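You operate a simulated robot arm through the tools that you are given. There is no shell and no other tool. Be economical: measure what you need, move in short steps, check, and stop when the job is done.

You run a simulated robot arm. Do the job below in one go: nothing can be reset, and whatever is moved stays where it is left.

JOB
Switch the compressor off and park its plug and coupling in their holders.
Fine: the orange mains switch goes off before the plug comes out; hold the orange bleed button till the post shows 0.0 bar before the coupling comes off; push the yellow stopper into the RING MAIN socket; leave the outlet valve closed.

It is judged by the outcome, as a careful person would: the job done as asked, and still so three seconds after it is handed in. It fails if anything else is knocked over, pushed out of place, dropped, spilled or broken. Lids that push on must go on centred and level and be pressed home; caps that screw on are set level and turned clockwise until they are tight.

ROBOT AND FRAMES
A 6-joint arm with a two-finger parallel gripper, fixed in place. Base frame: the origin is at the foot of the arm, x ahead of it, y to its left, z up. Readings come in m, degrees, newtons and seconds.
With the tool pointing down near the work surface it reaches from about 0.24 to 0.64 m from the base axis. Its first joint turns from -66.0 to 66.0 degrees. Payload 2.7 kg.
The TCP is the grasp point between the finger pads, 0.023 m short of the fingertips. In the tool frame z runs along the fingers and y along their closing line. Largest opening 0.094 m; finger width 0.038, thickness 0.01; the body of the gripper, 0.054 by 0.096 m, starts 0.039 m behind the TCP.
Orientation is told as [roll, pitch, yaw] about the base's x, y, z axes, in that order, counted from this pose: with the fingers straight down and closing along the base's y, the tool's x points along the base's -x, its y along +y and its z along -z.

CONTROLS
- The arm moves only by the tool send_rows. Its argument "steps" is a list of rows, each a list of 6 numbers: the shift along the tool's x, y, z in mm, then the turn, a rotation vector about the tool's x, y, z in degrees. In form: [[tx, ty, tz, ax, ay, az], ...]. A call has 1 to 10 rows; each row shifts and turns the commanded pose from where the row before left it, along the tool's axes as they then stand. "claw" is the opening, from 0 (shut) to 1 (fully open), set as the call begins (left out, the last holds). Rows are played at 5 a second. More than 0.05 m and 8.6 degrees between two rows, or a gripper value outside its range, and nothing of the call is played. A pose out of reach is approached as far as the arm can. The call stops where the force on the tool passes 90 N (or 10 N more than at its start, if that is more) or the arm is blocked; 0.2 s more then pass. The fingers move at their own pace (about 0.045 m/s each) and stop on an object; they squeeze with about 29 N. The grip force told is the motor's: it shows also when the fingers shut on nothing. Time passes only in rows, and 0.2 s behind the last, so rows that do not move let the fingers close. The reply holds the time, the measured pose of the TCP, the force on the tool along the base axes, the opening and the grip force, in the units named above and with some noise, with the torque about the TCP (base axes, N m) and any sound that the robot's microphone picked up.
- Cameras (640 x 400 px; columns grow to the right, rows downward): "scene" is fixed at [0.0589, -0.4187, 1.4097]; the picture's right is [0.91, -0.42, 0.00], its down [-0.22, -0.47, -0.85] and it looks along [0.36, 0.77, -0.52] (base axes); focal length 367 px, centre (320, 200). "wrist" rides on the gripper at [0.086, 0.016, -0.074] in the tool frame; the picture's right is [-0.18, 0.98, 0.00], its down [-0.58, -0.11, -0.81] and it looks along [-0.79, -0.15, 0.59] (tool axes); focal length 243 px, centre (320, 200).
- get_image(camera): a new picture of that camera. No time passes.
- probe_pixels(camera, pixels): there is no depth. For up to 12 entries [column, row, z] of the newest picture of that camera ("zoom" is the newest enlarged one), the place [x, y] in the base frame at which the ray of that pixel passes the height z, good to about 0.003 m. No time passes.
- inspect(camera, box): a new picture of the part [left, top, right, bottom] of that camera's present view, enlarged. No time passes.
- hand_in(): hands the job in; it is judged then, once.

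Work in short steps. Measure before you move; look again where a grasp or a placing could have gone wrong, and mend it. You have 80 turns and 54 pictures in all, those below and enlarged ones among them. Open the gripper and draw the arm clear of the work before you hand the job in, unless the task says otherwise; then end with one line.

The tools are called after "Emit:" as a command line: name --pt "numbers of a row" for each row, then --argument value for the rest, lists and objects as JSON in quotes. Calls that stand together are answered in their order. send_rows: Moves the arm, as the interface text tells. Its arguments: {"type":"object","properties":{"steps":{"type":"array"},"claw":{"type":"number"}},"required":["steps"]} The other tools are called the same way: get_image (camera) takes a picture; probe_pixels (camera, pixels) gives the place at which the rays of pixels pass given heights; inspect (camera, box) takes an enlarged picture of a part of a camera's view; hand_in () hands the job in.

At the start:

```text
time_s: 0.0
tool_pos: [0.3509, 0.2704, 1.0654]
ee_rot: [0.0, 0.0, 0.0]
ft_force: [-0.6, -0.6, -0.1]
moment: [-0.03, -0.04, 0.02]
finger_gap: 0.0943
finger_force: 0.0
```

scene: 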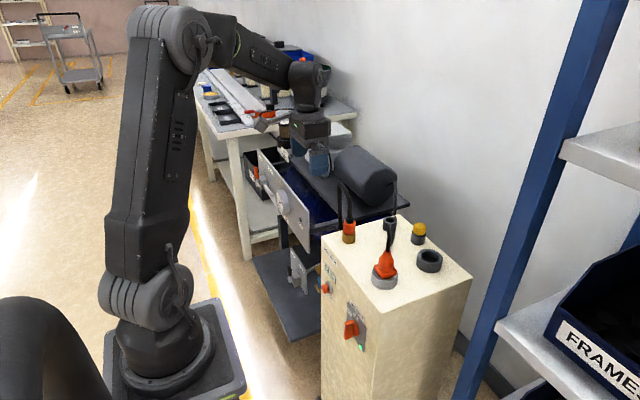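
wrist: 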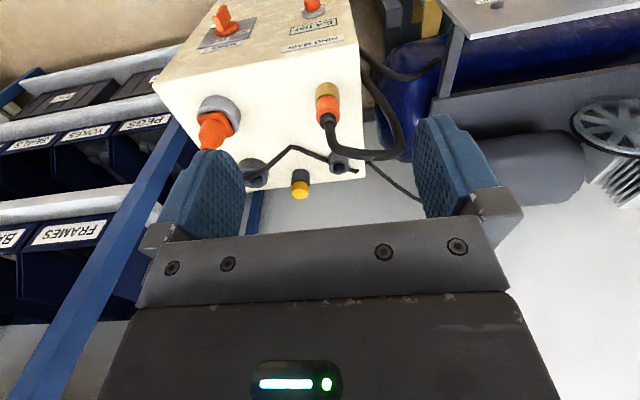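

I start by enlarging the post in the scene view (around columns 300-480, rows 170-380) and in the wrist view (columns 150-400, rows 0-210) to identify the items.

Emit:
inspect --camera "scene" --box '[300, 180, 480, 300]'

Emit:
inspect --camera "scene" --box '[230, 120, 400, 360]'

Emit:
inspect --camera "wrist" --box '[140, 0, 460, 210]'

```text
3.33 times, centred on (390, 240) of scene
```

zoom: 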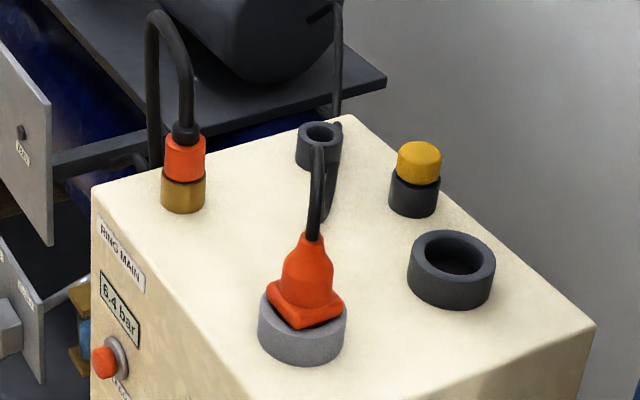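

```text
1.67 times, centred on (315, 240) of scene
```

zoom: 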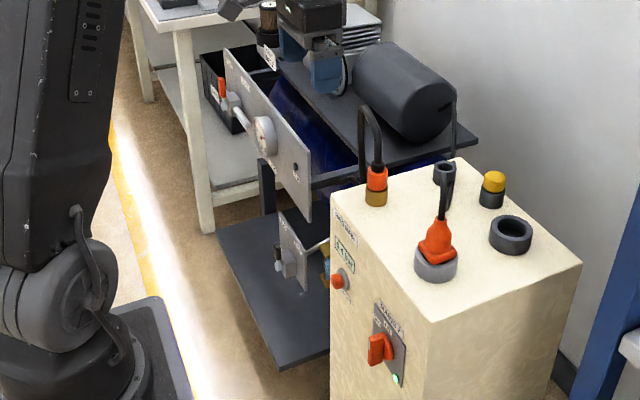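

```text
1.90 times, centred on (300, 105) of wrist
```

zoom: 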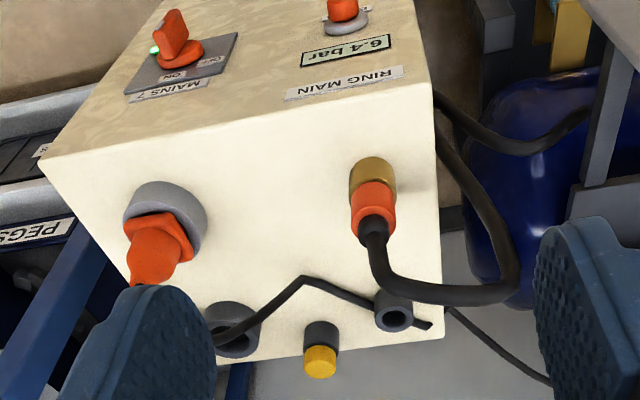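

The post top carries the coupling (brass socket with orange collar), the plug, two empty holders and the yellow stopper. I probe the same points in both cameras at several heights to find the height of the top.

Emit:
probe_pixels --camera "scene" --pixels '[[349, 241, 0.65], [349, 241, 0.75], [349, 241, 0.85], [321, 236, 0.65], [321, 236, 0.75], [321, 236, 0.85], [472, 276, 0.65], [472, 276, 0.75], [472, 276, 0.85], [396, 215, 0.65], [396, 215, 0.75], [396, 215, 0.85]]'

Emit:
probe_pixels --camera "wrist" --pixels '[[327.4, 86.6, 0.65], [327.4, 86.6, 0.75], [327.4, 86.6, 0.85], [357, 43, 0.65], [357, 43, 0.75], [357, 43, 0.85], [154, 86, 0.65], [154, 86, 0.75], [154, 86, 0.85]]'

```text
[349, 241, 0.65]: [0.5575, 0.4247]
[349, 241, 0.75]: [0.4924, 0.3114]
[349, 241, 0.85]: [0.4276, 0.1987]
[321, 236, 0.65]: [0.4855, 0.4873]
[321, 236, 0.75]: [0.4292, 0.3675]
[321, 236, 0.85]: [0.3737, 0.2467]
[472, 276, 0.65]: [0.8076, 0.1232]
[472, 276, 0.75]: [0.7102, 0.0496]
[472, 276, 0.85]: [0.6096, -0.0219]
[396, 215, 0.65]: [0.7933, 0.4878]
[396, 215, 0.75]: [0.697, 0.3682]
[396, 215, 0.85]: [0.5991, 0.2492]
```

```text
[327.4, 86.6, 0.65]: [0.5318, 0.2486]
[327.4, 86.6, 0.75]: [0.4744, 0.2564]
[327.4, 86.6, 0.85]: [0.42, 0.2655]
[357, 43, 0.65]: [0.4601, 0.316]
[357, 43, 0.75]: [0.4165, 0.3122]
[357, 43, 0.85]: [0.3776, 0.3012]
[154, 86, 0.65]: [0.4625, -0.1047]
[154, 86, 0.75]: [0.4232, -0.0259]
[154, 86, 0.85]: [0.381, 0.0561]
```

Both cameras agree on a post top at z≈0.795, with the front-left corner at about (0.40, 0.31). I move back and down in front of the post so the wrist camera sees the switch and the bleed button.

Emit:
send_rows --pt "20 -14 40 0 0 0" --pt "20 -14 40 0 0 0" --pt "20 -14 40 0 0 0" --pt "20 -14 40 0 0 0" --pt "20 -14 40 0 0 0"

Emit:
get_image --camera "wrist"

Emit:
get_image --camera "scene"

```text
time_s: 1.2
tool_pos: [0.2501, 0.2007, 0.8657]
ee_rot: [0.0, 0.0, 0.0]
ft_force: [-0.3, -0.2, 0.5]
moment: [-0.02, 0.02, 0.0]
finger_gap: 0.0939
finger_force: 0.1
```

```text
48 pictures are left
```

wrist: 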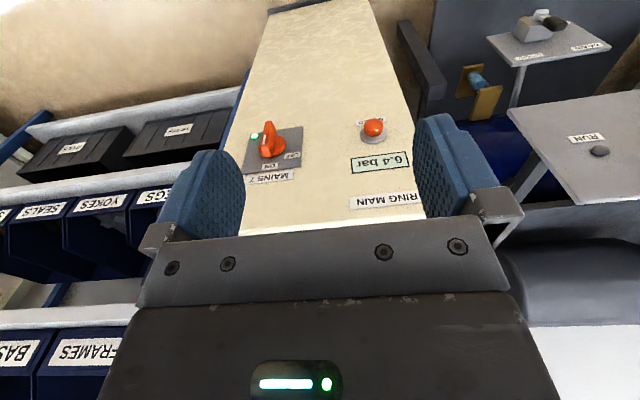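

```text
47 pictures are left
```

scene: 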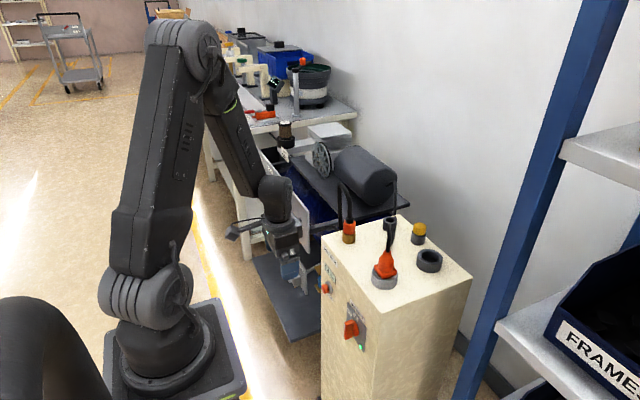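

The switch is at about (270,142) and the button at (374,128); the view is upside down. I enlarge both, and also the outlet valve in the scene view.

Emit:
inspect --camera "wrist" --box '[230, 100, 430, 225]'

Emit:
inspect --camera "scene" --box '[300, 240, 400, 380]'

```text
3.20 times, centred on (330, 162) of wrist
```

zoom: 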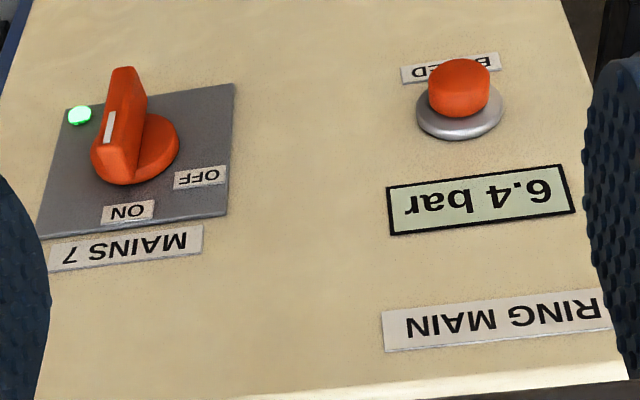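

```text
2.86 times, centred on (350, 310) of scene
```

zoom: 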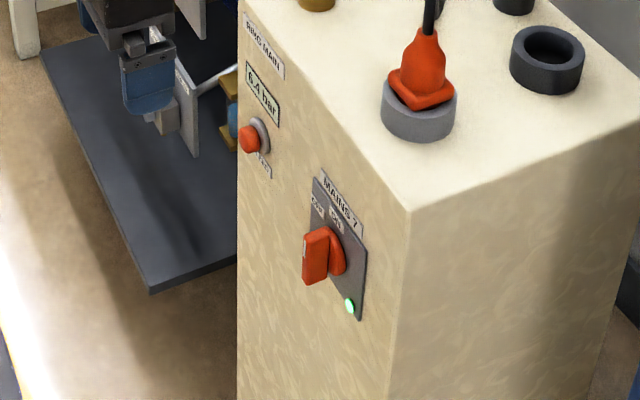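

The switch handle stands vertical at ON (green lamp lit); OFF lies on the +y side. I probe the post corners, the fittings on top, and the switch and button at several heights.

Emit:
probe_pixels --camera "scene" --pixels '[[381.5, 313.5, 0.795], [321, 236, 0.795], [472, 276, 0.795], [396, 215, 0.795], [349, 241, 0.795], [389.7, 230, 0.795], [418.2, 241.5, 0.795], [429, 265, 0.795], [384.6, 281, 0.795], [429.6, 256.5, 0.82], [389.7, 220, 0.825]]'

Emit:
probe_pixels --camera "wrist" --pixels '[[273, 146, 0.65], [273, 146, 0.68], [273, 146, 0.71], [374, 138, 0.65], [374, 138, 0.68], [374, 138, 0.71], [374, 127, 0.65], [374, 127, 0.68], [245, 236, 0.795], [425, 218, 0.795], [254, 164, 0.7], [254, 164, 0.72]]'

```text
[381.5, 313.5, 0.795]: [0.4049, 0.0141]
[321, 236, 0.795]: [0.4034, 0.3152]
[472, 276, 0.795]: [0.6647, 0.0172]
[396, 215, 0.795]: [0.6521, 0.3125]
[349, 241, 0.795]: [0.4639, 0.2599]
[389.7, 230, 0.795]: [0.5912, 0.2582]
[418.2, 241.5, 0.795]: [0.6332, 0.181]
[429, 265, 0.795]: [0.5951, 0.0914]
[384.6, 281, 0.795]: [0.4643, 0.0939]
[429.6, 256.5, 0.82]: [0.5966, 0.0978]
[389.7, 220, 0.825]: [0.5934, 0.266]
```

```text
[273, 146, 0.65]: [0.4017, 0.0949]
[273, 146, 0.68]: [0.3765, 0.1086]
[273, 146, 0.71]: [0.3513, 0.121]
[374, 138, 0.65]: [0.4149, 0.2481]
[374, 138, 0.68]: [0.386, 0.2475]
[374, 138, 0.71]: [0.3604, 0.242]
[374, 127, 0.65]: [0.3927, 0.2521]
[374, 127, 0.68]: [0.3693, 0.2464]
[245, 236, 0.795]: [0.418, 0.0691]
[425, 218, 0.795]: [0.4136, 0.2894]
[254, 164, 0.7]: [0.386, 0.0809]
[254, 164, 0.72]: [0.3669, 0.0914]
```

The post front face is at x≈0.404; coupling (0.464,0.260), plug (0.464,0.094), small holder (0.592,0.26), big holder (0.596,0.093), stopper (0.633,0.181); switch near y 0.095, z 0.66; button near y 0.248, z 0.66. I shift in front of the switch and pitch the tool forward to point at the face.

Emit:
send_rows --pt "-23 -34 0 0 0 0" --pt "-23 -34 0 0 0 0" --pt "-14 -34 0 0 0 0" --pt "0 0 0 0 -8 0" --pt "0 0 0 0 -8 0" --pt "0 0 0 0 -8 0" --pt "0 0 0 0 -8 0" --pt "0 0 0 0 -8 0" --pt "0 0 0 0 -8 0" --pt "0 0 0 0 -8 0"

```text
time_s: 3.4
tool_pos: [0.3462, 0.0888, 0.8713]
ee_rot: [-5.6, -41.8, 2.5]
ft_force: [-0.2, 0.5, -0.7]
moment: [0.01, 0.05, 0.02]
finger_gap: 0.0938
finger_force: 0.1
out of reach, approached as far as the arm can: row 5, 6, 7, 10
```

The tilt is limited at this height (pitch -41.8 measured). I lower the commanded pose about 0.16 m to see whether the tilt is reachable near the switch.

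Emit:
send_rows --pt "33.2 0 22.4 0 0 0" --pt "33.2 0 22.4 0 0 0" --pt "33.2 0 22.4 0 0 0" --pt "33.2 0 22.4 0 0 0"

```text
time_s: 4.4
tool_pos: [0.3714, 0.0734, 0.7729]
ee_rot: [-9.0, -40.3, 5.8]
ft_force: [-7.2, -2.8, 0.6]
moment: [0.01, 0.07, 0.27]
finger_gap: 0.0926
finger_force: 0.1
out of reach, approached as far as the arm can: row 1, 2, 3, 4
stopped in row 4: the force on the tool passed its limit at 218 N (the readings are from after the stop); the commanded pose is now the measured one
```

A finger touched the post edge because the out-of-reach command drifted forward; the wrist needs to stay farther from the base. I back off along -x, straighten to about 30° tilt and check for any shift.

Emit:
send_rows --pt "20 0 -35 0 0 0" --pt "0 0 -20 -3 5 2.5" --pt "0 0 0 -3 5 2.5"

Emit:
get_image --camera "scene"

Emit:
get_image --camera "wrist"

```text
time_s: 5.2
tool_pos: [0.3601, 0.0823, 0.8428]
ee_rot: [-1.9, -30.3, 0.2]
ft_force: [0.1, 0.4, 1.2]
moment: [0.03, 0.02, -0.01]
finger_gap: 0.0938
finger_force: 0.1
out of reach, approached as far as the arm can: row 1, 2, 3
```

```text
44 pictures are left
```

scene: 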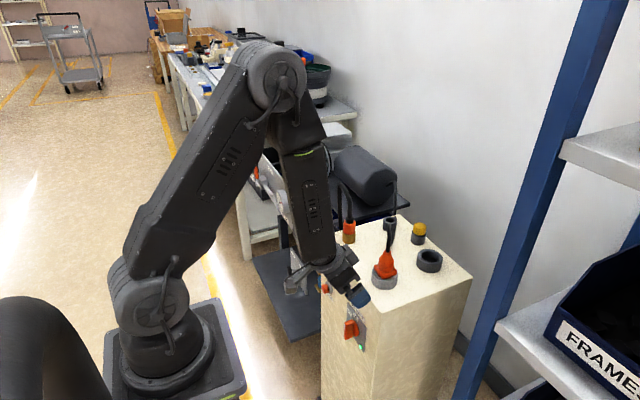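

```text
43 pictures are left
```

wrist: 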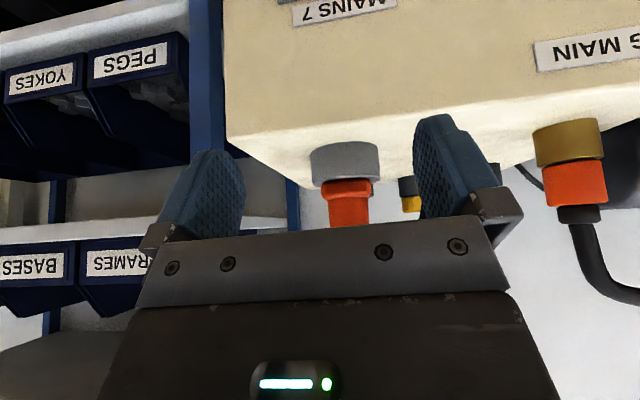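

The inner limit is a distance from the shoulder (at about z 1.06), so lower poses are easier. I go down in front of the switch to about (0.295, 0.09, 0.66) and pitch toward horizontal.

Emit:
send_rows --pt "-1 20 26 0 0 0" --pt "37 0 24.6 0 0 0" --pt "33 0 27 0 0 0" --pt "24 0 32 0 0 0" --pt "0 0 0 0 -8 0" --pt "0 0 0 0 -8 0" --pt "0 0 0 0 -8 0" --pt "0 0 0 0 -8 0"

```text
time_s: 5.9
tool_pos: [0.3919, 0.092, 0.8236]
ee_rot: [-1.7, -31.7, 0.6]
ft_force: [-29.5, -6.5, 45.6]
moment: [2.19, 0.31, 1.46]
finger_gap: 0.0905
finger_force: 0.1
out of reach, approached as far as the arm can: row 1, 2, 3
stopped in row 3: the force on the tool passed its limit at 180 N (the readings are from after the stop); the commanded pose is now the measured one
```

The arm can't tilt beyond its forearm line, so it slid forward onto the post edge. I lift straight up and bring the tool back to vertical; I'll work the front face with the tool pointing down instead.

Emit:
send_rows --pt "-10 0 -17 0 0 0" --pt "-20.6 0 -34 0 0 0" --pt "0 0 0 0 8 0" --pt "0 0 0 0 8 0" --pt "0 0 0 0 8 0" --pt "0 0 0 0 7.5 0"

Emit:
get_image --camera "wrist"

```text
time_s: 7.3
tool_pos: [0.4192, 0.0607, 0.8911]
ee_rot: [-9.1, -14.8, -1.7]
ft_force: [-0.6, 0.9, 0.1]
moment: [0.03, 0.01, -0.03]
finger_gap: 0.0942
finger_force: 0.1
out of reach, approached as far as the arm can: row 4, 5, 6
```

```text
42 pictures are left
```

wrist: 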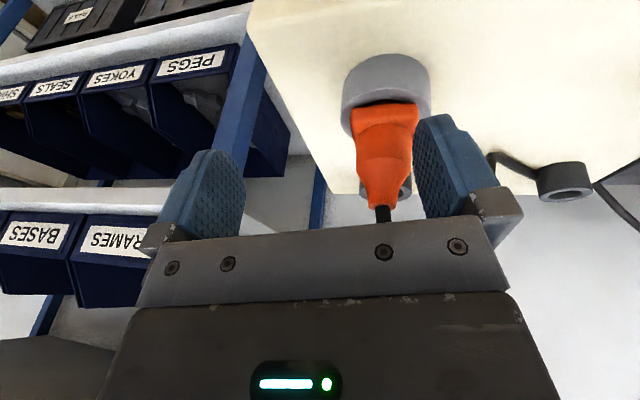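

The pose lags the command near a wrist singularity (pitch -14.8, roll -9.1). I send a few still rows and a small lift to see if it converges.

Emit:
send_rows --pt "0 0 -20 0 0 0" --pt "0 0 -20 0 0 0" --pt "0 0 0 0 0 0" --pt "0 0 0 0 0 0"

```text
time_s: 8.3
tool_pos: [0.4104, 0.0692, 0.9293]
ee_rot: [-9.2, -14.7, -1.8]
ft_force: [1.0, 0.3, -0.6]
moment: [-0.01, -0.01, -0.01]
finger_gap: 0.0941
finger_force: 0.0
```

That converged without complaint, so clipped rows reset the command. I now undo the remaining roll and pitch here, higher up.

Emit:
send_rows --pt "0 0 0 -4 5 0" --pt "0 0 0 -4 5 0" --pt "0 0 0 -1 4.5 1.5"

Emit:
get_image --camera "scene"

```text
time_s: 9.1
tool_pos: [0.4085, 0.0691, 0.9288]
ee_rot: [0.0, -0.3, -4.1]
ft_force: [-0.6, 0.4, -0.6]
moment: [-0.04, 0.03, 0.0]
finger_gap: 0.094
finger_force: 0.0
```

```text
41 pictures are left
```

scene: 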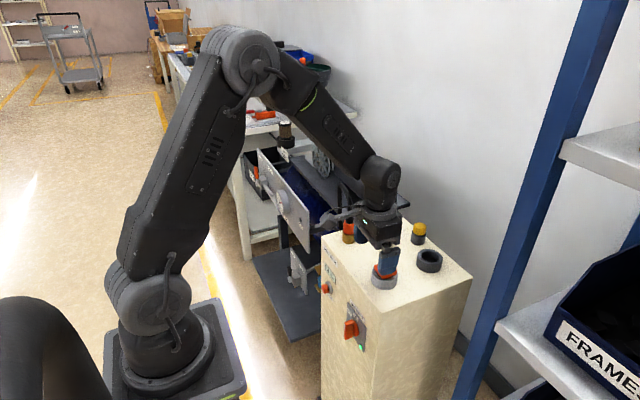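

Vertical tool restored. I enlarge the switch and button in the scene view for positions, and probe their pixels next.

Emit:
inspect --camera "scene" --box '[310, 265, 390, 365]'

Emit:
send_rows --pt "40 0 0 0 0 -4" --pt "48 20 0 0 0 0" --pt "30 20 20 0 0 0" --pt "0 0 40 0 0 0" --pt "0 0 40 0 0 0"

Emit:
inspect --camera "wrist" --box '[220, 60, 480, 222]'

```text
4.00 times, centred on (350, 315) of scene
```

zoom: 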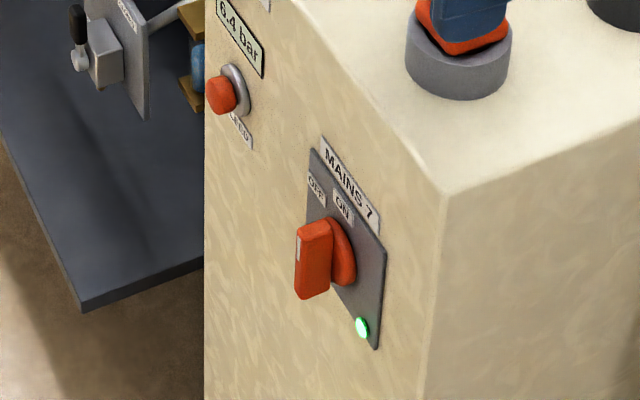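

```text
refused: row 2 steps farther than a row can; nothing moved
```

```text
2.46 times, centred on (350, 141) of wrist
```

zoom: 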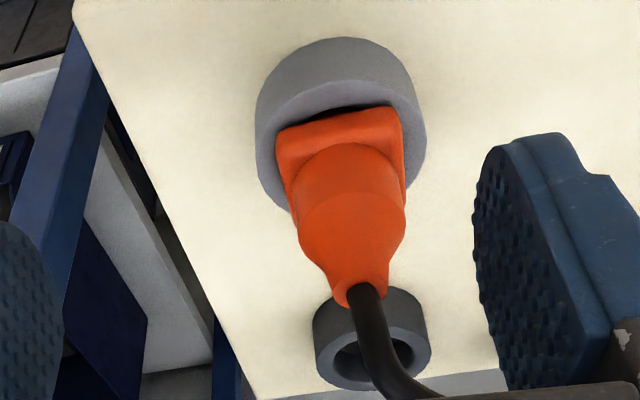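

The long step was refused. I repeat with shorter rows toward (0.29, 0.11, 0.83) in front of the post.

Emit:
send_rows --pt "30 0 0 0 0 -4" --pt "40 20 0 0 0 0" --pt "45 20 0 0 0 0" --pt "0 0 40 0 0 0" --pt "0 0 40 0 0 0"

Emit:
inspect --camera "wrist" --box '[220, 60, 480, 222]'

```text
time_s: 10.3
tool_pos: [0.2969, 0.1117, 0.8469]
ee_rot: [0.1, -0.4, -0.2]
ft_force: [0.2, 0.5, -0.5]
moment: [0.01, 0.01, -0.04]
finger_gap: 0.094
finger_force: 0.1
```

```text
2.46 times, centred on (350, 141) of wrist
```

zoom: 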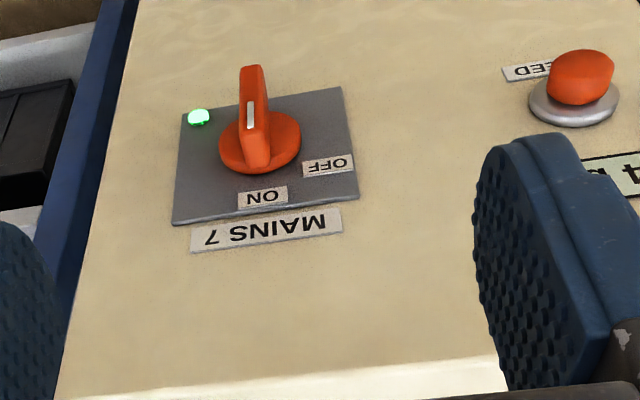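

Switch disc centre is at about (260,142) in this zoom, handle ends at (255,165) top and (252,68) bottom. I probe these and the matching scene pixels.

Emit:
probe_pixels --camera "zoom" --pixels '[[260, 142, 0.64], [260, 142, 0.67], [255, 165, 0.67], [255, 165, 0.7], [252, 68, 0.62], [252, 68, 0.66], [172, 224, 0.7], [358, 197, 0.7], [342, 88, 0.62], [187, 112, 0.62], [573, 105, 0.66], [582, 70, 0.66]]'

Emit:
probe_pixels --camera "scene" --pixels '[[344.5, 322, 0.65], [344.5, 322, 0.7], [344.3, 339.5, 0.6], [344.3, 339.5, 0.65], [352.5, 320.5, 0.7], [352.5, 337.5, 0.65], [355.5, 328, 0.65], [355.5, 328, 0.68], [366.3, 328.8, 0.7], [364.5, 352, 0.63], [325, 288.5, 0.66], [325, 288.5, 0.68]]'

```text
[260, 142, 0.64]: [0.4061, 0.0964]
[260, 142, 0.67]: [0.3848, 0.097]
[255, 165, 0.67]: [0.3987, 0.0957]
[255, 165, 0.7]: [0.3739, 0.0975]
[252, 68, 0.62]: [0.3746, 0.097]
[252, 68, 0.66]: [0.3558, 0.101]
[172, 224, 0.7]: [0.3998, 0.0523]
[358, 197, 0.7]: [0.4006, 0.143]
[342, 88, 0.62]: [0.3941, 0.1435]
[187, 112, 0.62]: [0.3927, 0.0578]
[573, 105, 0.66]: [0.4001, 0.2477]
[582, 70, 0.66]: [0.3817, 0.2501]
```

```text
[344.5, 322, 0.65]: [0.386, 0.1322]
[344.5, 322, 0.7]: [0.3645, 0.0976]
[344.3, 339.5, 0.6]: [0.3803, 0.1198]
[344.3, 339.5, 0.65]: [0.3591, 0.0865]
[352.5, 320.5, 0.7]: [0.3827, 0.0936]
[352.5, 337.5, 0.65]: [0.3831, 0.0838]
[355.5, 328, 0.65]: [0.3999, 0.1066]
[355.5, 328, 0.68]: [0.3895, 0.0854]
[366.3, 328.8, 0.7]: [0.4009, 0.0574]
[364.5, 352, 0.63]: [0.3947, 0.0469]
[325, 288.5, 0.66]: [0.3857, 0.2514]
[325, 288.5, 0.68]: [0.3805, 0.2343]
```

Switch centre ≈ (y 0.098, z 0.656), handle half-length ≈0.03, front at x≈0.368; button centre ≈ (y 0.249, z 0.66), front x≈0.38. I yaw the tool 90° so one open finger leads toward the face.

Emit:
send_rows --pt "-13 -47 0 0 0 0" --pt "0 0 0 0 0 -8.5" --pt "0 0 0 0 0 -8.5" --pt "0 0 0 0 0 -8.5" --pt "0 0 0 0 0 -8.5" --pt "0 0 0 0 0 -8.5" --pt "0 0 0 0 0 -8.5" --pt "0 0 0 0 0 -8.5" --pt "0 0 0 0 0 -8.5" --pt "0 0 0 0 0 -8.5" --claw 1

```text
time_s: 12.5
tool_pos: [0.3095, 0.0649, 0.8475]
ee_rot: [-0.5, -0.1, 76.5]
ft_force: [-0.4, -0.3, 0.8]
moment: [0.01, 0.0, -0.01]
finger_gap: 0.094
finger_force: 0.0
```

Yaw works. I finish the 90° turn and lower toward z 0.75, watching for drift.

Emit:
send_rows --pt "0 0 0 0 0 -7" --pt "0 0 0 0 0 -6.5" --pt "0 0 30 0 0 0" --pt "0 0 30 0 0 0" --pt "0 0 30 0 0 0"

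```text
time_s: 13.7
tool_pos: [0.308, 0.0635, 0.7565]
ee_rot: [-0.4, -0.2, 89.8]
ft_force: [-0.9, 0.0, 0.4]
moment: [-0.01, 0.0, 0.0]
finger_gap: 0.0939
finger_force: 0.0
```

No drift. I come down beside the handle's upper end: target TCP (0.325, 0.061, 0.692), leading finger at x 0.372–0.382, right of the handle.

Emit:
send_rows --pt "0 -8 22 0 0 0" --pt "0 -8 22 0 0 0" --pt "0 0 20 0 0 0"

Emit:
get_image --camera "wrist"

Emit:
inspect --camera "scene" --box '[310, 265, 390, 365]'

```text
time_s: 14.5
tool_pos: [0.3271, 0.0643, 0.6952]
ee_rot: [-0.4, 0.0, 89.8]
ft_force: [0.1, -0.5, -1.2]
moment: [-0.01, 0.02, -0.01]
finger_gap: 0.0941
finger_force: 0.1
```

```text
37 pictures are left
```

wrist: 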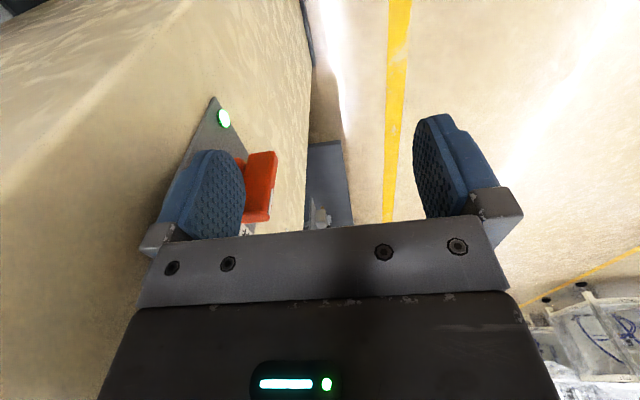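

```text
4.00 times, centred on (350, 315) of scene
```

zoom: 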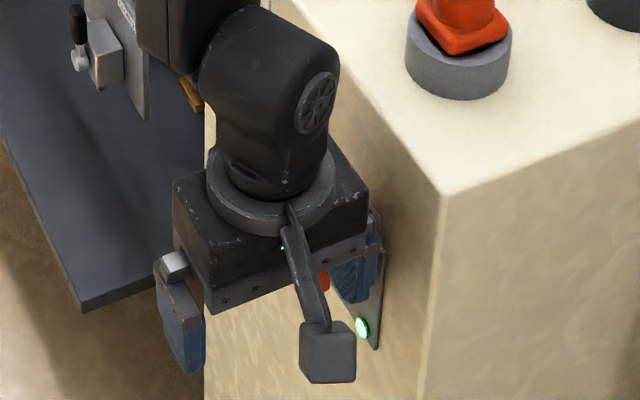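

The finger stands right beside the handle. I lower 8 mm, back 2 mm, then push toward +y in small steps.

Emit:
send_rows --pt "0 2 8 0 0 0" --pt "-6 0 0 0 0 0" --pt "-5 0 0 0 0 0" --pt "-4 0 0 0 0 0" --pt "-4 0 0 0 0 0"

Emit:
inspect --camera "wrist" --box '[140, 80, 340, 240]'

```text
time_s: 15.7
tool_pos: [0.325, 0.0846, 0.689]
ee_rot: [-0.7, -0.3, 90.3]
ft_force: [-5.8, -12.7, 39.3]
moment: [0.25, -1.77, -0.77]
finger_gap: 0.0918
finger_force: 0.0
```

```text
2.50 times, centred on (240, 160) of wrist
```

zoom: 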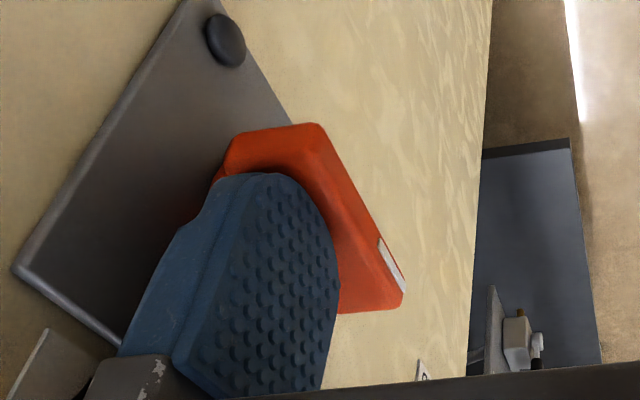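

The lamp has gone dark and the handle has swung over. I back the finger off and lift to look at the handle position.

Emit:
send_rows --pt "4 0 -4 0 0 0" --pt "8 0 -10 0 0 0" --pt "0 10 -30 0 0 0" --pt "0 0 -40 0 0 0"

Emit:
inspect --camera "scene" --box '[310, 265, 390, 365]'

```text
time_s: 16.7
tool_pos: [0.3126, 0.0718, 0.7702]
ee_rot: [-0.2, 0.0, 90.0]
ft_force: [0.0, -0.1, 0.8]
moment: [-0.02, 0.01, -0.01]
finger_gap: 0.0936
finger_force: 0.0
```

```text
4.00 times, centred on (350, 315) of scene
```

zoom: 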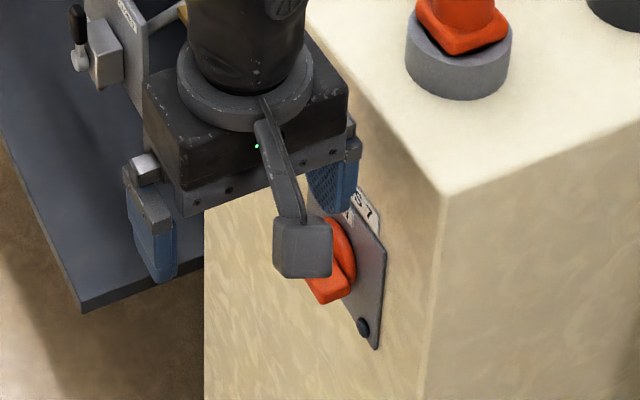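

The handle now points to OFF with the lamp dark. I move across to the button at y 0.249 and lower so the leading finger faces it with a gap.

Emit:
send_rows --pt "-44 3 0 0 0 0" --pt "-44 3 0 0 0 0" --pt "-44 0 0 0 0 0" --pt "-45 0 0 0 0 0" --pt "0 0 35 0 0 0" --pt "0 0 35 0 0 0" --pt "0 0 28 0 0 0"

Emit:
get_image --camera "wrist"

Emit:
inspect --camera "scene" --box '[290, 220, 400, 360]'

```text
time_s: 18.3
tool_pos: [0.3073, 0.249, 0.6722]
ee_rot: [-0.4, -0.1, 89.8]
ft_force: [0.2, -0.9, -0.4]
moment: [0.04, 0.0, -0.02]
finger_gap: 0.0936
finger_force: 0.0
```

```text
33 pictures are left
```

wrist: 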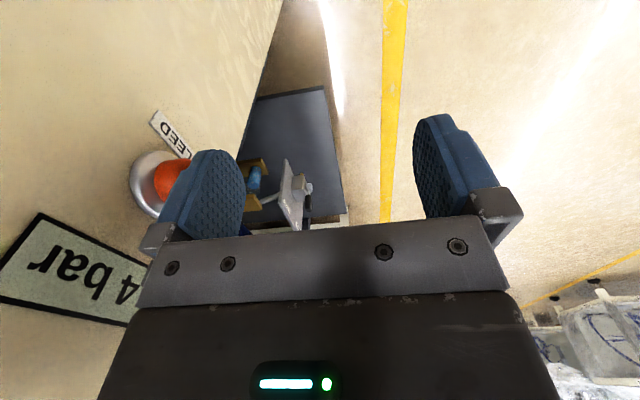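

```text
2.86 times, centred on (345, 290) of scene
```

zoom: 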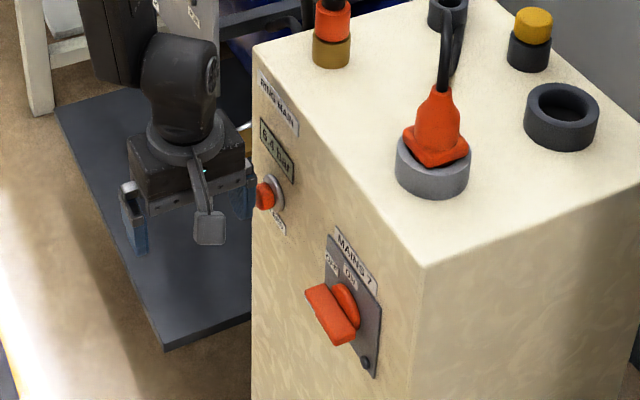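

The switch points to OFF. The finger faces the button; I advance toward +x in small steps and watch the force.

Emit:
send_rows --pt "0 -6 0 0 0 0" --pt "0 -5 0 0 0 0" --pt "0 -3 0 0 0 0" --pt "0 -3 0 0 0 0" --pt "0 -3 0 0 0 0"

Emit:
inspect --camera "wrist" --box '[0, 130, 240, 330]'

```text
time_s: 19.5
tool_pos: [0.3257, 0.2488, 0.6713]
ee_rot: [-0.3, -0.1, 89.9]
ft_force: [-7.6, 2.8, 0.3]
moment: [0.0, -0.05, 0.19]
finger_gap: 0.0907
finger_force: 0.1
heard: click
```

```text
2.00 times, centred on (120, 230) of wrist
```

zoom: 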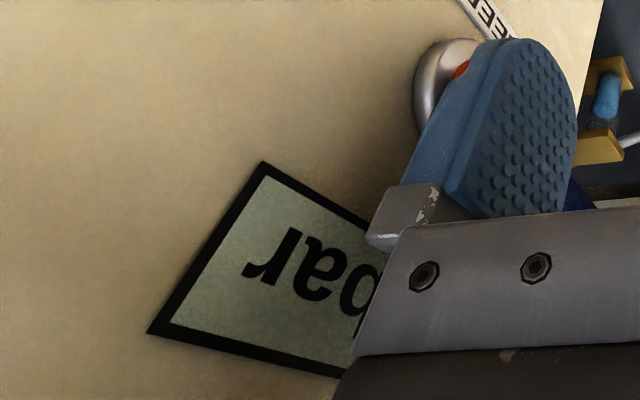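

A click was heard with 7.6 N on the button. I hold still and read the display in the scene view.

Emit:
send_rows --pt "0 -1 0 0 0 0" --pt "0 0 0 0 0 0" --pt "0 0 0 0 0 0" --pt "0 0 0 0 0 0" --pt "0 0 0 0 0 0" --pt "0 0 0 0 0 0" --pt "0 0 0 0 0 0" --pt "0 0 0 0 0 0" --pt "0 0 0 0 0 0" --pt "0 0 0 0 0 0"

Emit:
inspect --camera "scene" --box '[310, 240, 358, 270]'

```text
time_s: 21.7
tool_pos: [0.3288, 0.2477, 0.6721]
ee_rot: [-0.2, 0.0, 89.7]
ft_force: [-11.4, -2.1, -0.8]
moment: [-0.01, 0.03, -0.09]
finger_gap: 0.089
finger_force: 0.0
```

```text
13.33 times, centred on (334, 255) of scene
```

zoom: 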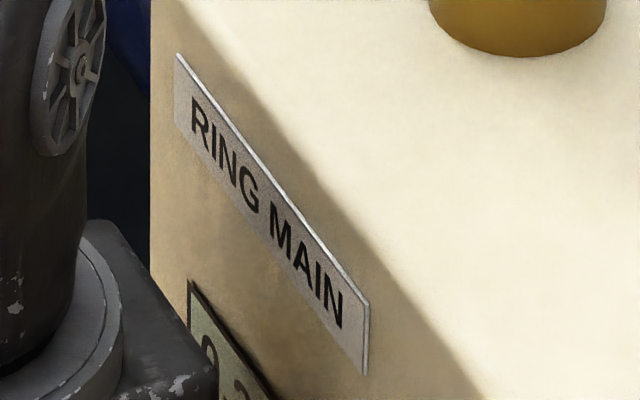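

The display seems to read "0.3" and is falling. I hold on for two more seconds and look again a bit lower.

Emit:
send_rows --pt "0 0 0 0 0 0" --pt "0 0 0 0 0 0" --pt "0 0 0 0 0 0" --pt "0 0 0 0 0 0" --pt "0 0 0 0 0 0" --pt "0 0 0 0 0 0" --pt "0 0 0 0 0 0" --pt "0 0 0 0 0 0" --pt "0 0 0 0 0 0" --pt "0 0 0 0 0 0"

Emit:
inspect --camera "scene" --box '[310, 250, 358, 280]'

```text
time_s: 23.9
tool_pos: [0.3292, 0.2481, 0.6729]
ee_rot: [-0.4, 0.0, 89.8]
ft_force: [-11.0, 1.0, 0.6]
moment: [0.03, 0.0, 0.03]
finger_gap: 0.0887
finger_force: 0.1
```

```text
13.33 times, centred on (334, 265) of scene
```

zoom: 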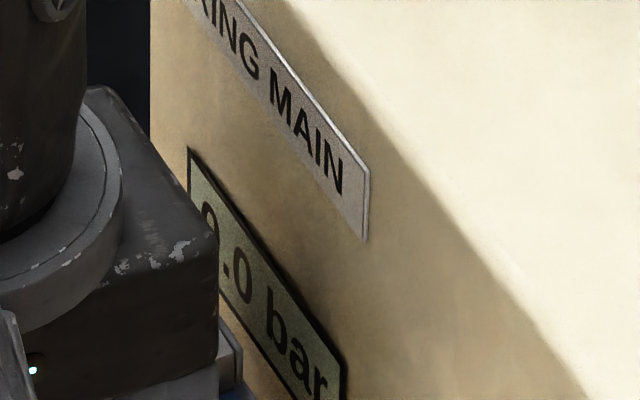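

It reads 0.0 bar. I hold a moment more, release, and rise to a clear height.

Emit:
send_rows --pt "0 0 0 0 0 0" --pt "0 0 0 0 0 0" --pt "0 12 0 0 0 0" --pt "0 14 0 0 0 0" --pt "0 0 -45 0 0 0" --pt "0 0 -45 0 0 0" --pt "0 0 -45 0 0 0" --pt "0 0 -45 0 0 0" --pt "0 0 -45 0 0 0" --pt "0 0 -45 0 0 0"

Emit:
inspect --camera "scene" --box '[240, 130, 400, 290]'

Emit:
send_rows --pt "0 0 0 0 0 8.4" --pt "0 0 0 0 0 8.4" --pt "0 0 0 0 0 8.4" --pt "0 0 0 0 0 8.4" --pt "0 0 0 0 0 8.4" --pt "0 0 0 0 0 8.4" --pt "0 0 0 0 0 8.4" --pt "0 0 0 0 0 8.4" --pt "0 0 0 0 0 8.4" --pt "0 0 0 0 0 8.4"

```text
time_s: 26.1
tool_pos: [0.303, 0.2479, 0.9454]
ee_rot: [-0.2, -0.1, 89.7]
ft_force: [0.0, -0.3, -0.1]
moment: [-0.02, -0.03, 0.02]
finger_gap: 0.0938
finger_force: 0.0
```

```text
2.50 times, centred on (320, 210) of scene
```

zoom: 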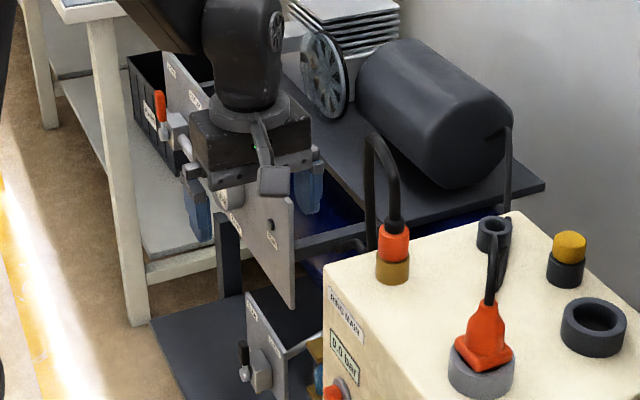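

```text
time_s: 28.3
tool_pos: [0.3013, 0.2474, 0.9417]
ee_rot: [-0.1, -0.4, 5.8]
ft_force: [-0.3, -0.5, -0.2]
moment: [0.0, -0.02, 0.03]
finger_gap: 0.0941
finger_force: 0.1
```

Valves: the compressor valve handle in view has not been touched. I finish the yaw and move toward the plug at (0.40, 0.095, 0.94) to look from in front of it.

Emit:
send_rows --pt "0 0 0 0 0 5.9" --pt "-25 -38 0 0 0 0" --pt "-25 -38 0 0 0 0" --pt "-25 -38 0 0 0 0" --pt "-25 -38 0 0 0 0"

Emit:
get_image --camera "wrist"

Emit:
inspect --camera "scene" --box '[340, 200, 460, 300]'

```text
time_s: 29.5
tool_pos: [0.4009, 0.0962, 0.9447]
ee_rot: [0.0, -0.4, 0.0]
ft_force: [0.5, 0.4, 0.0]
moment: [0.02, -0.02, 0.01]
finger_gap: 0.0939
finger_force: 0.0
```

```text
27 pictures are left
```

wrist: 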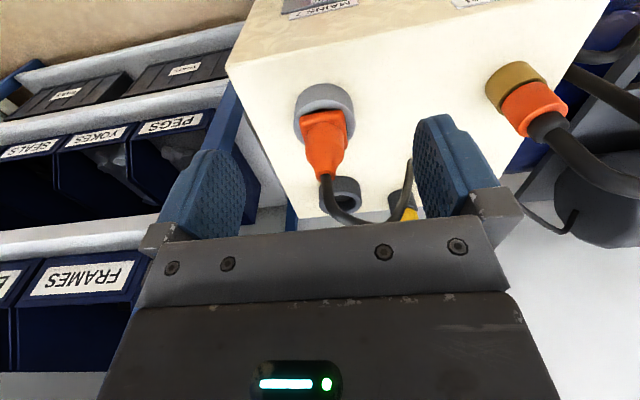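

```text
4.00 times, centred on (400, 250) of scene
```

zoom: 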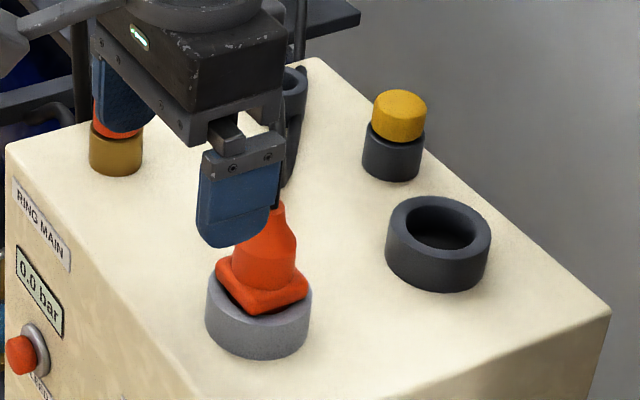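

The plug flange is square to the base axes. I probe the socket, the neck and the big holder in both views for exact centres.

Emit:
probe_pixels --camera "wrist" --pixels '[[297, 104, 0.815], [355, 100, 0.815], [326, 172, 0.885], [326, 145, 0.86], [323, 84, 0.815], [515, 80, 0.83], [505, 67, 0.83]]'

Emit:
probe_pixels --camera "zoom" --pixels '[[205, 285, 0.815], [312, 285, 0.815], [258, 345, 0.797], [386, 235, 0.825], [490, 232, 0.825], [440, 200, 0.825], [436, 268, 0.825], [436, 283, 0.797], [392, 172, 0.797], [400, 100, 0.84], [116, 168, 0.797], [281, 207, 0.88]]'

```text
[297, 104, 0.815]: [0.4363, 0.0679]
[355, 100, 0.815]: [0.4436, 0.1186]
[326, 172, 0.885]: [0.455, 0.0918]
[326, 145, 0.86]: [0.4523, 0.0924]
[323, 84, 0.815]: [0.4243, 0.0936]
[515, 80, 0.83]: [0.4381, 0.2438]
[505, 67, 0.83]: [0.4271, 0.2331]
```

```text
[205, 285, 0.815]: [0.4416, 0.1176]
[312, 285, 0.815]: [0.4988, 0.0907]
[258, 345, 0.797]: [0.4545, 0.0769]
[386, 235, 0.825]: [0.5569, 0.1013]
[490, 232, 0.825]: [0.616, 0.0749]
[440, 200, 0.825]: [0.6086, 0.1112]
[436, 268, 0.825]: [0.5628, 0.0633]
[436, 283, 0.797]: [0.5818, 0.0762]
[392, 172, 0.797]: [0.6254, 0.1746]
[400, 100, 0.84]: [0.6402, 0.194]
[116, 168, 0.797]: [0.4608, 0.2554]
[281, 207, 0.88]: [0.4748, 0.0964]
```

The plug is near (0.460, 0.093); I move over it at height and lower to the grasp height z≈0.857, fingers open on both sides.

Emit:
send_rows --pt "-30 -2 0 0 0 0" --pt "-30 -1 0 0 0 0" --pt "0 0 30 0 0 0" --pt "0 0 30 0 0 0" --pt "0 0 27 0 0 0"

Emit:
inspect --camera "scene" --box '[340, 200, 460, 300]'

Emit:
probe_pixels --camera "zoom" --pixels '[[258, 356, 0.797], [437, 291, 0.797]]'

Emit:
get_image --camera "wrist"

```text
time_s: 30.7
tool_pos: [0.4617, 0.0935, 0.8558]
ee_rot: [0.1, -0.4, 0.0]
ft_force: [-0.1, 0.7, -0.2]
moment: [0.04, -0.04, 0.01]
finger_gap: 0.094
finger_force: 0.1
```

```text
4.00 times, centred on (400, 250) of scene
```

zoom: 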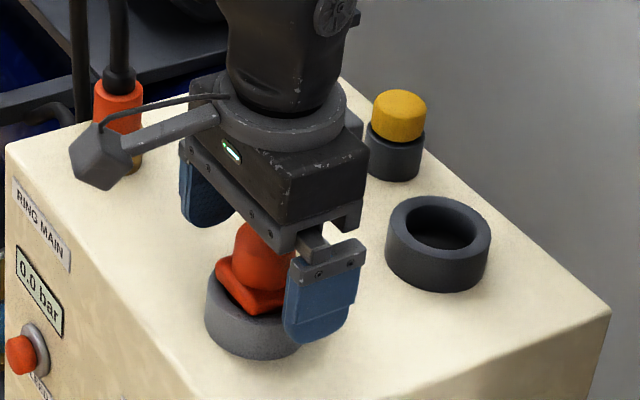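

```text
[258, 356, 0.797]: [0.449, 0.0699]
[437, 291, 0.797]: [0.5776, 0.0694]
```

```text
24 pictures are left
```

wrist: 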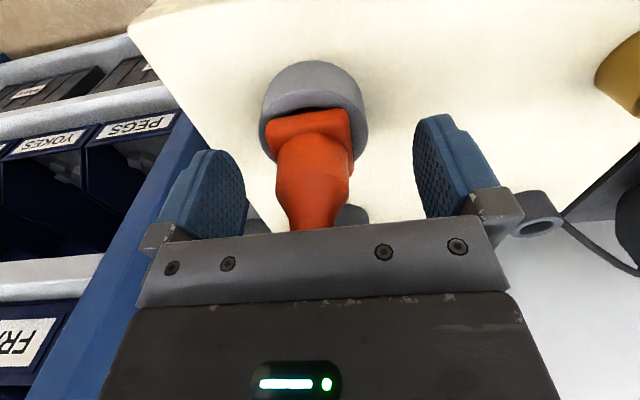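

Measured displacement socket→holder is (0.129, 0.000). Fingers straddle the plug; I close on it.

Emit:
send_rows --pt "0 0 0 0 0 0" --pt "0 0 0 0 0 0" --pt "0 0 0 0 0 0" --pt "0 0 0 0 0 0" --pt "0 0 0 0 0 0" --claw 0

```text
time_s: 31.9
tool_pos: [0.4597, 0.0928, 0.8566]
ee_rot: [0.1, -0.4, -0.2]
ft_force: [0.3, -8.5, 0.4]
moment: [-0.23, -0.05, 0.03]
finger_gap: 0.0403
finger_force: 28.9
```

Gripped at 40 mm with 29 N. I pull straight up in steps.

Emit:
send_rows --pt "0 0 -6 0 0 0" --pt "0 0 -10 0 0 0" --pt "0 0 -15 0 0 0" --pt "0 0 -25 0 0 0" --pt "0 0 -20 0 0 0"

Emit:
inspect --camera "scene" --box '[340, 180, 460, 300]'

```text
time_s: 33.1
tool_pos: [0.4621, 0.0929, 0.9318]
ee_rot: [0.2, -0.4, 0.0]
ft_force: [-0.4, 0.3, -0.8]
moment: [-0.01, -0.02, 0.03]
finger_gap: 0.0406
finger_force: 29.0
```

```text
3.33 times, centred on (400, 240) of scene
```

zoom: 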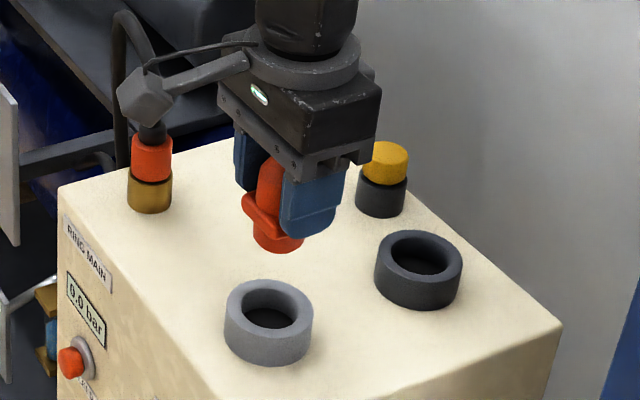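

The plug came out cleanly with its spigot below. I carry it +129 mm in x over the big holder and check.

Emit:
send_rows --pt "-43 0 0 0 0 0" --pt "-43 0 0 0 0 0" --pt "-43 0 0 0 0 0" --pt "0 0 20 0 0 0"

Emit:
inspect --camera "scene" --box '[380, 190, 480, 300]'

Emit:
get_image --camera "wrist"

```text
time_s: 34.1
tool_pos: [0.5909, 0.0939, 0.9134]
ee_rot: [-0.1, -0.4, 0.0]
ft_force: [-0.1, 0.0, -1.7]
moment: [-0.03, 0.0, 0.0]
finger_gap: 0.0402
finger_force: 28.9
```

```text
3.64 times, centred on (430, 245) of scene
```

zoom: 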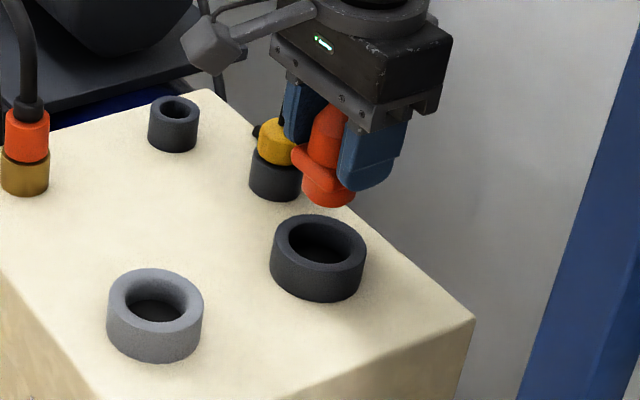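

```text
21 pictures are left
```

wrist: 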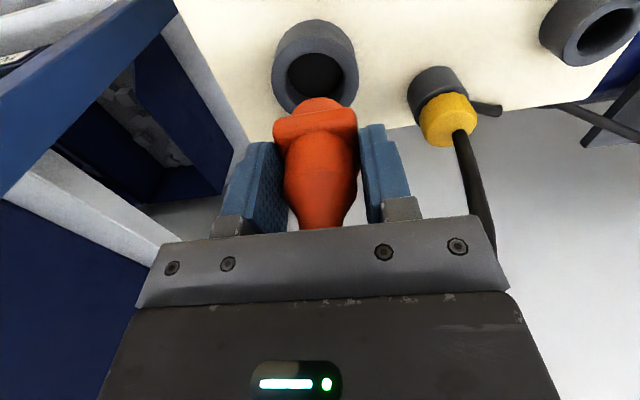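

I probe the holder rim and the spigot bottom (wrist (316,62) and (318,103)) to confirm alignment before lowering.

Emit:
probe_pixels --camera "wrist" --pixels '[[272, 68, 0.818], [358, 62, 0.818], [313, 24, 0.818], [321, 106, 0.818], [286, 72, 0.818], [343, 72, 0.818], [296, 107, 0.863], [342, 103, 0.863], [319, 98, 0.863]]'

Emit:
probe_pixels --camera "zoom" --pixels '[[271, 245, 0.818], [366, 247, 0.818], [318, 214, 0.818], [316, 274, 0.818], [107, 303, 0.822], [203, 303, 0.822], [154, 269, 0.822], [155, 332, 0.822], [303, 190, 0.863], [354, 192, 0.863], [329, 207, 0.863]]'

```text
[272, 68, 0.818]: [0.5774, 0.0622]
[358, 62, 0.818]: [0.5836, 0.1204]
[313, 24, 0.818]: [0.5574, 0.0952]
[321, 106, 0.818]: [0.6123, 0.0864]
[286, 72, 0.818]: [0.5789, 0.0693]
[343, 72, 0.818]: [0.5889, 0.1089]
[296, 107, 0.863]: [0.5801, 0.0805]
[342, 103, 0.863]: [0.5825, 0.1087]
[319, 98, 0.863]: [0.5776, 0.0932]
```

```text
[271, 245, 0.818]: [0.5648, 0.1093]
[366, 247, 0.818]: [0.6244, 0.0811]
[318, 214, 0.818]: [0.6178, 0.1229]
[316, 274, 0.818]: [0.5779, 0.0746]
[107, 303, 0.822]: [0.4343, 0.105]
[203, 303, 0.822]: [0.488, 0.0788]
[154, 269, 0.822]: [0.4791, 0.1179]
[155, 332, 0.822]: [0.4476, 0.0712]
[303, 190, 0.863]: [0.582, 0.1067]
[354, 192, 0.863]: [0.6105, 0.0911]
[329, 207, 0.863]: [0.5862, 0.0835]
```

Spigot (~28 mm) versus bore (~40 mm) leaves good clearance; it sits ~3 mm toward +y. I shift -2 mm in y and lower, slowing near the seat at z≈0.853.

Emit:
send_rows --pt "0 -2 20 0 0 0" --pt "0 0 20 0 0 0" --pt "0 0 12 0 0 0" --pt "0 0 4 0 0 0"

Emit:
inspect --camera "scene" --box '[380, 190, 480, 300]'

```text
time_s: 35.1
tool_pos: [0.5903, 0.0915, 0.8571]
ee_rot: [0.0, -0.4, 0.1]
ft_force: [-0.6, 0.0, -0.9]
moment: [-0.01, -0.02, -0.01]
finger_gap: 0.04
finger_force: 28.9
```

```text
3.64 times, centred on (430, 245) of scene
```

zoom: 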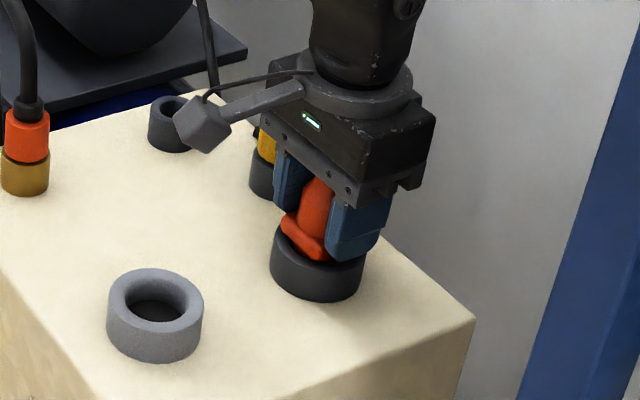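

The spigot is in the holder with no contact force. I lower a few millimetres more until it seats.

Emit:
send_rows --pt "0 0 2 0 0 0" --pt "0 0 2 0 0 0" --pt "0 0 2 0 0 0" --pt "0 0 2 0 0 0"

```text
time_s: 36.1
tool_pos: [0.5922, 0.091, 0.8527]
ee_rot: [0.0, -0.8, 0.0]
ft_force: [0.7, 2.1, 22.6]
moment: [0.04, -0.05, 0.03]
finger_gap: 0.0408
finger_force: 29.5
```

Contact at 22 N at the expected height: seated. I open and rise straight up.

Emit:
send_rows --pt "0 0 -1 0 0 0" --pt "0 0 0 0 0 0" --pt "0 0 0 0 0 0" --pt "0 0 -20 0 0 0" --pt "0 0 -40 0 0 0" --pt "0 0 -40 0 0 0" --claw 0.85

Emit:
inspect --camera "scene" --box '[330, 170, 480, 300]'

```text
time_s: 37.5
tool_pos: [0.5881, 0.0919, 0.9483]
ee_rot: [0.0, -0.3, 0.0]
ft_force: [0.3, 0.1, 0.1]
moment: [0.02, 0.02, 0.01]
finger_gap: 0.0797
finger_force: 0.0
```

```text
3.08 times, centred on (405, 235) of scene
```

zoom: 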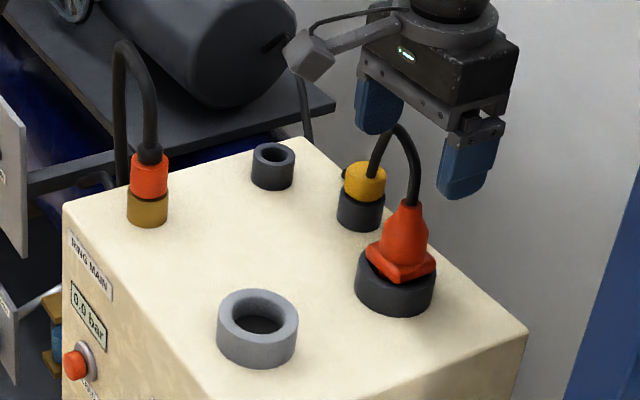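

The plug stands level in its holder. Before taking the coupling I test reach over the small holder at (0.591, 0.258), rising first to clear the cable.

Emit:
send_rows --pt "0 0 -40 0 0 0" --pt "0 40 0 0 0 0" --pt "0 42 0 0 0 0" --pt "0 42 0 0 0 0" --pt "0 42 0 0 0 0" --pt "-3 0 40 0 0 0" --pt "0 0 40 0 0 0"

Emit:
get_image --camera "wrist"

```text
time_s: 39.1
tool_pos: [0.5878, 0.255, 0.9104]
ee_rot: [0.2, -0.4, -0.2]
ft_force: [0.5, -0.3, -0.7]
moment: [0.01, 0.0, 0.01]
finger_gap: 0.0801
finger_force: 0.1
out of reach, approached as far as the arm can: row 5
```

```text
18 pictures are left
```

wrist: 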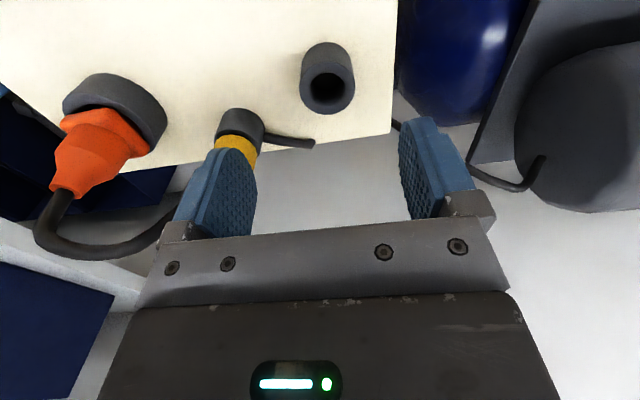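

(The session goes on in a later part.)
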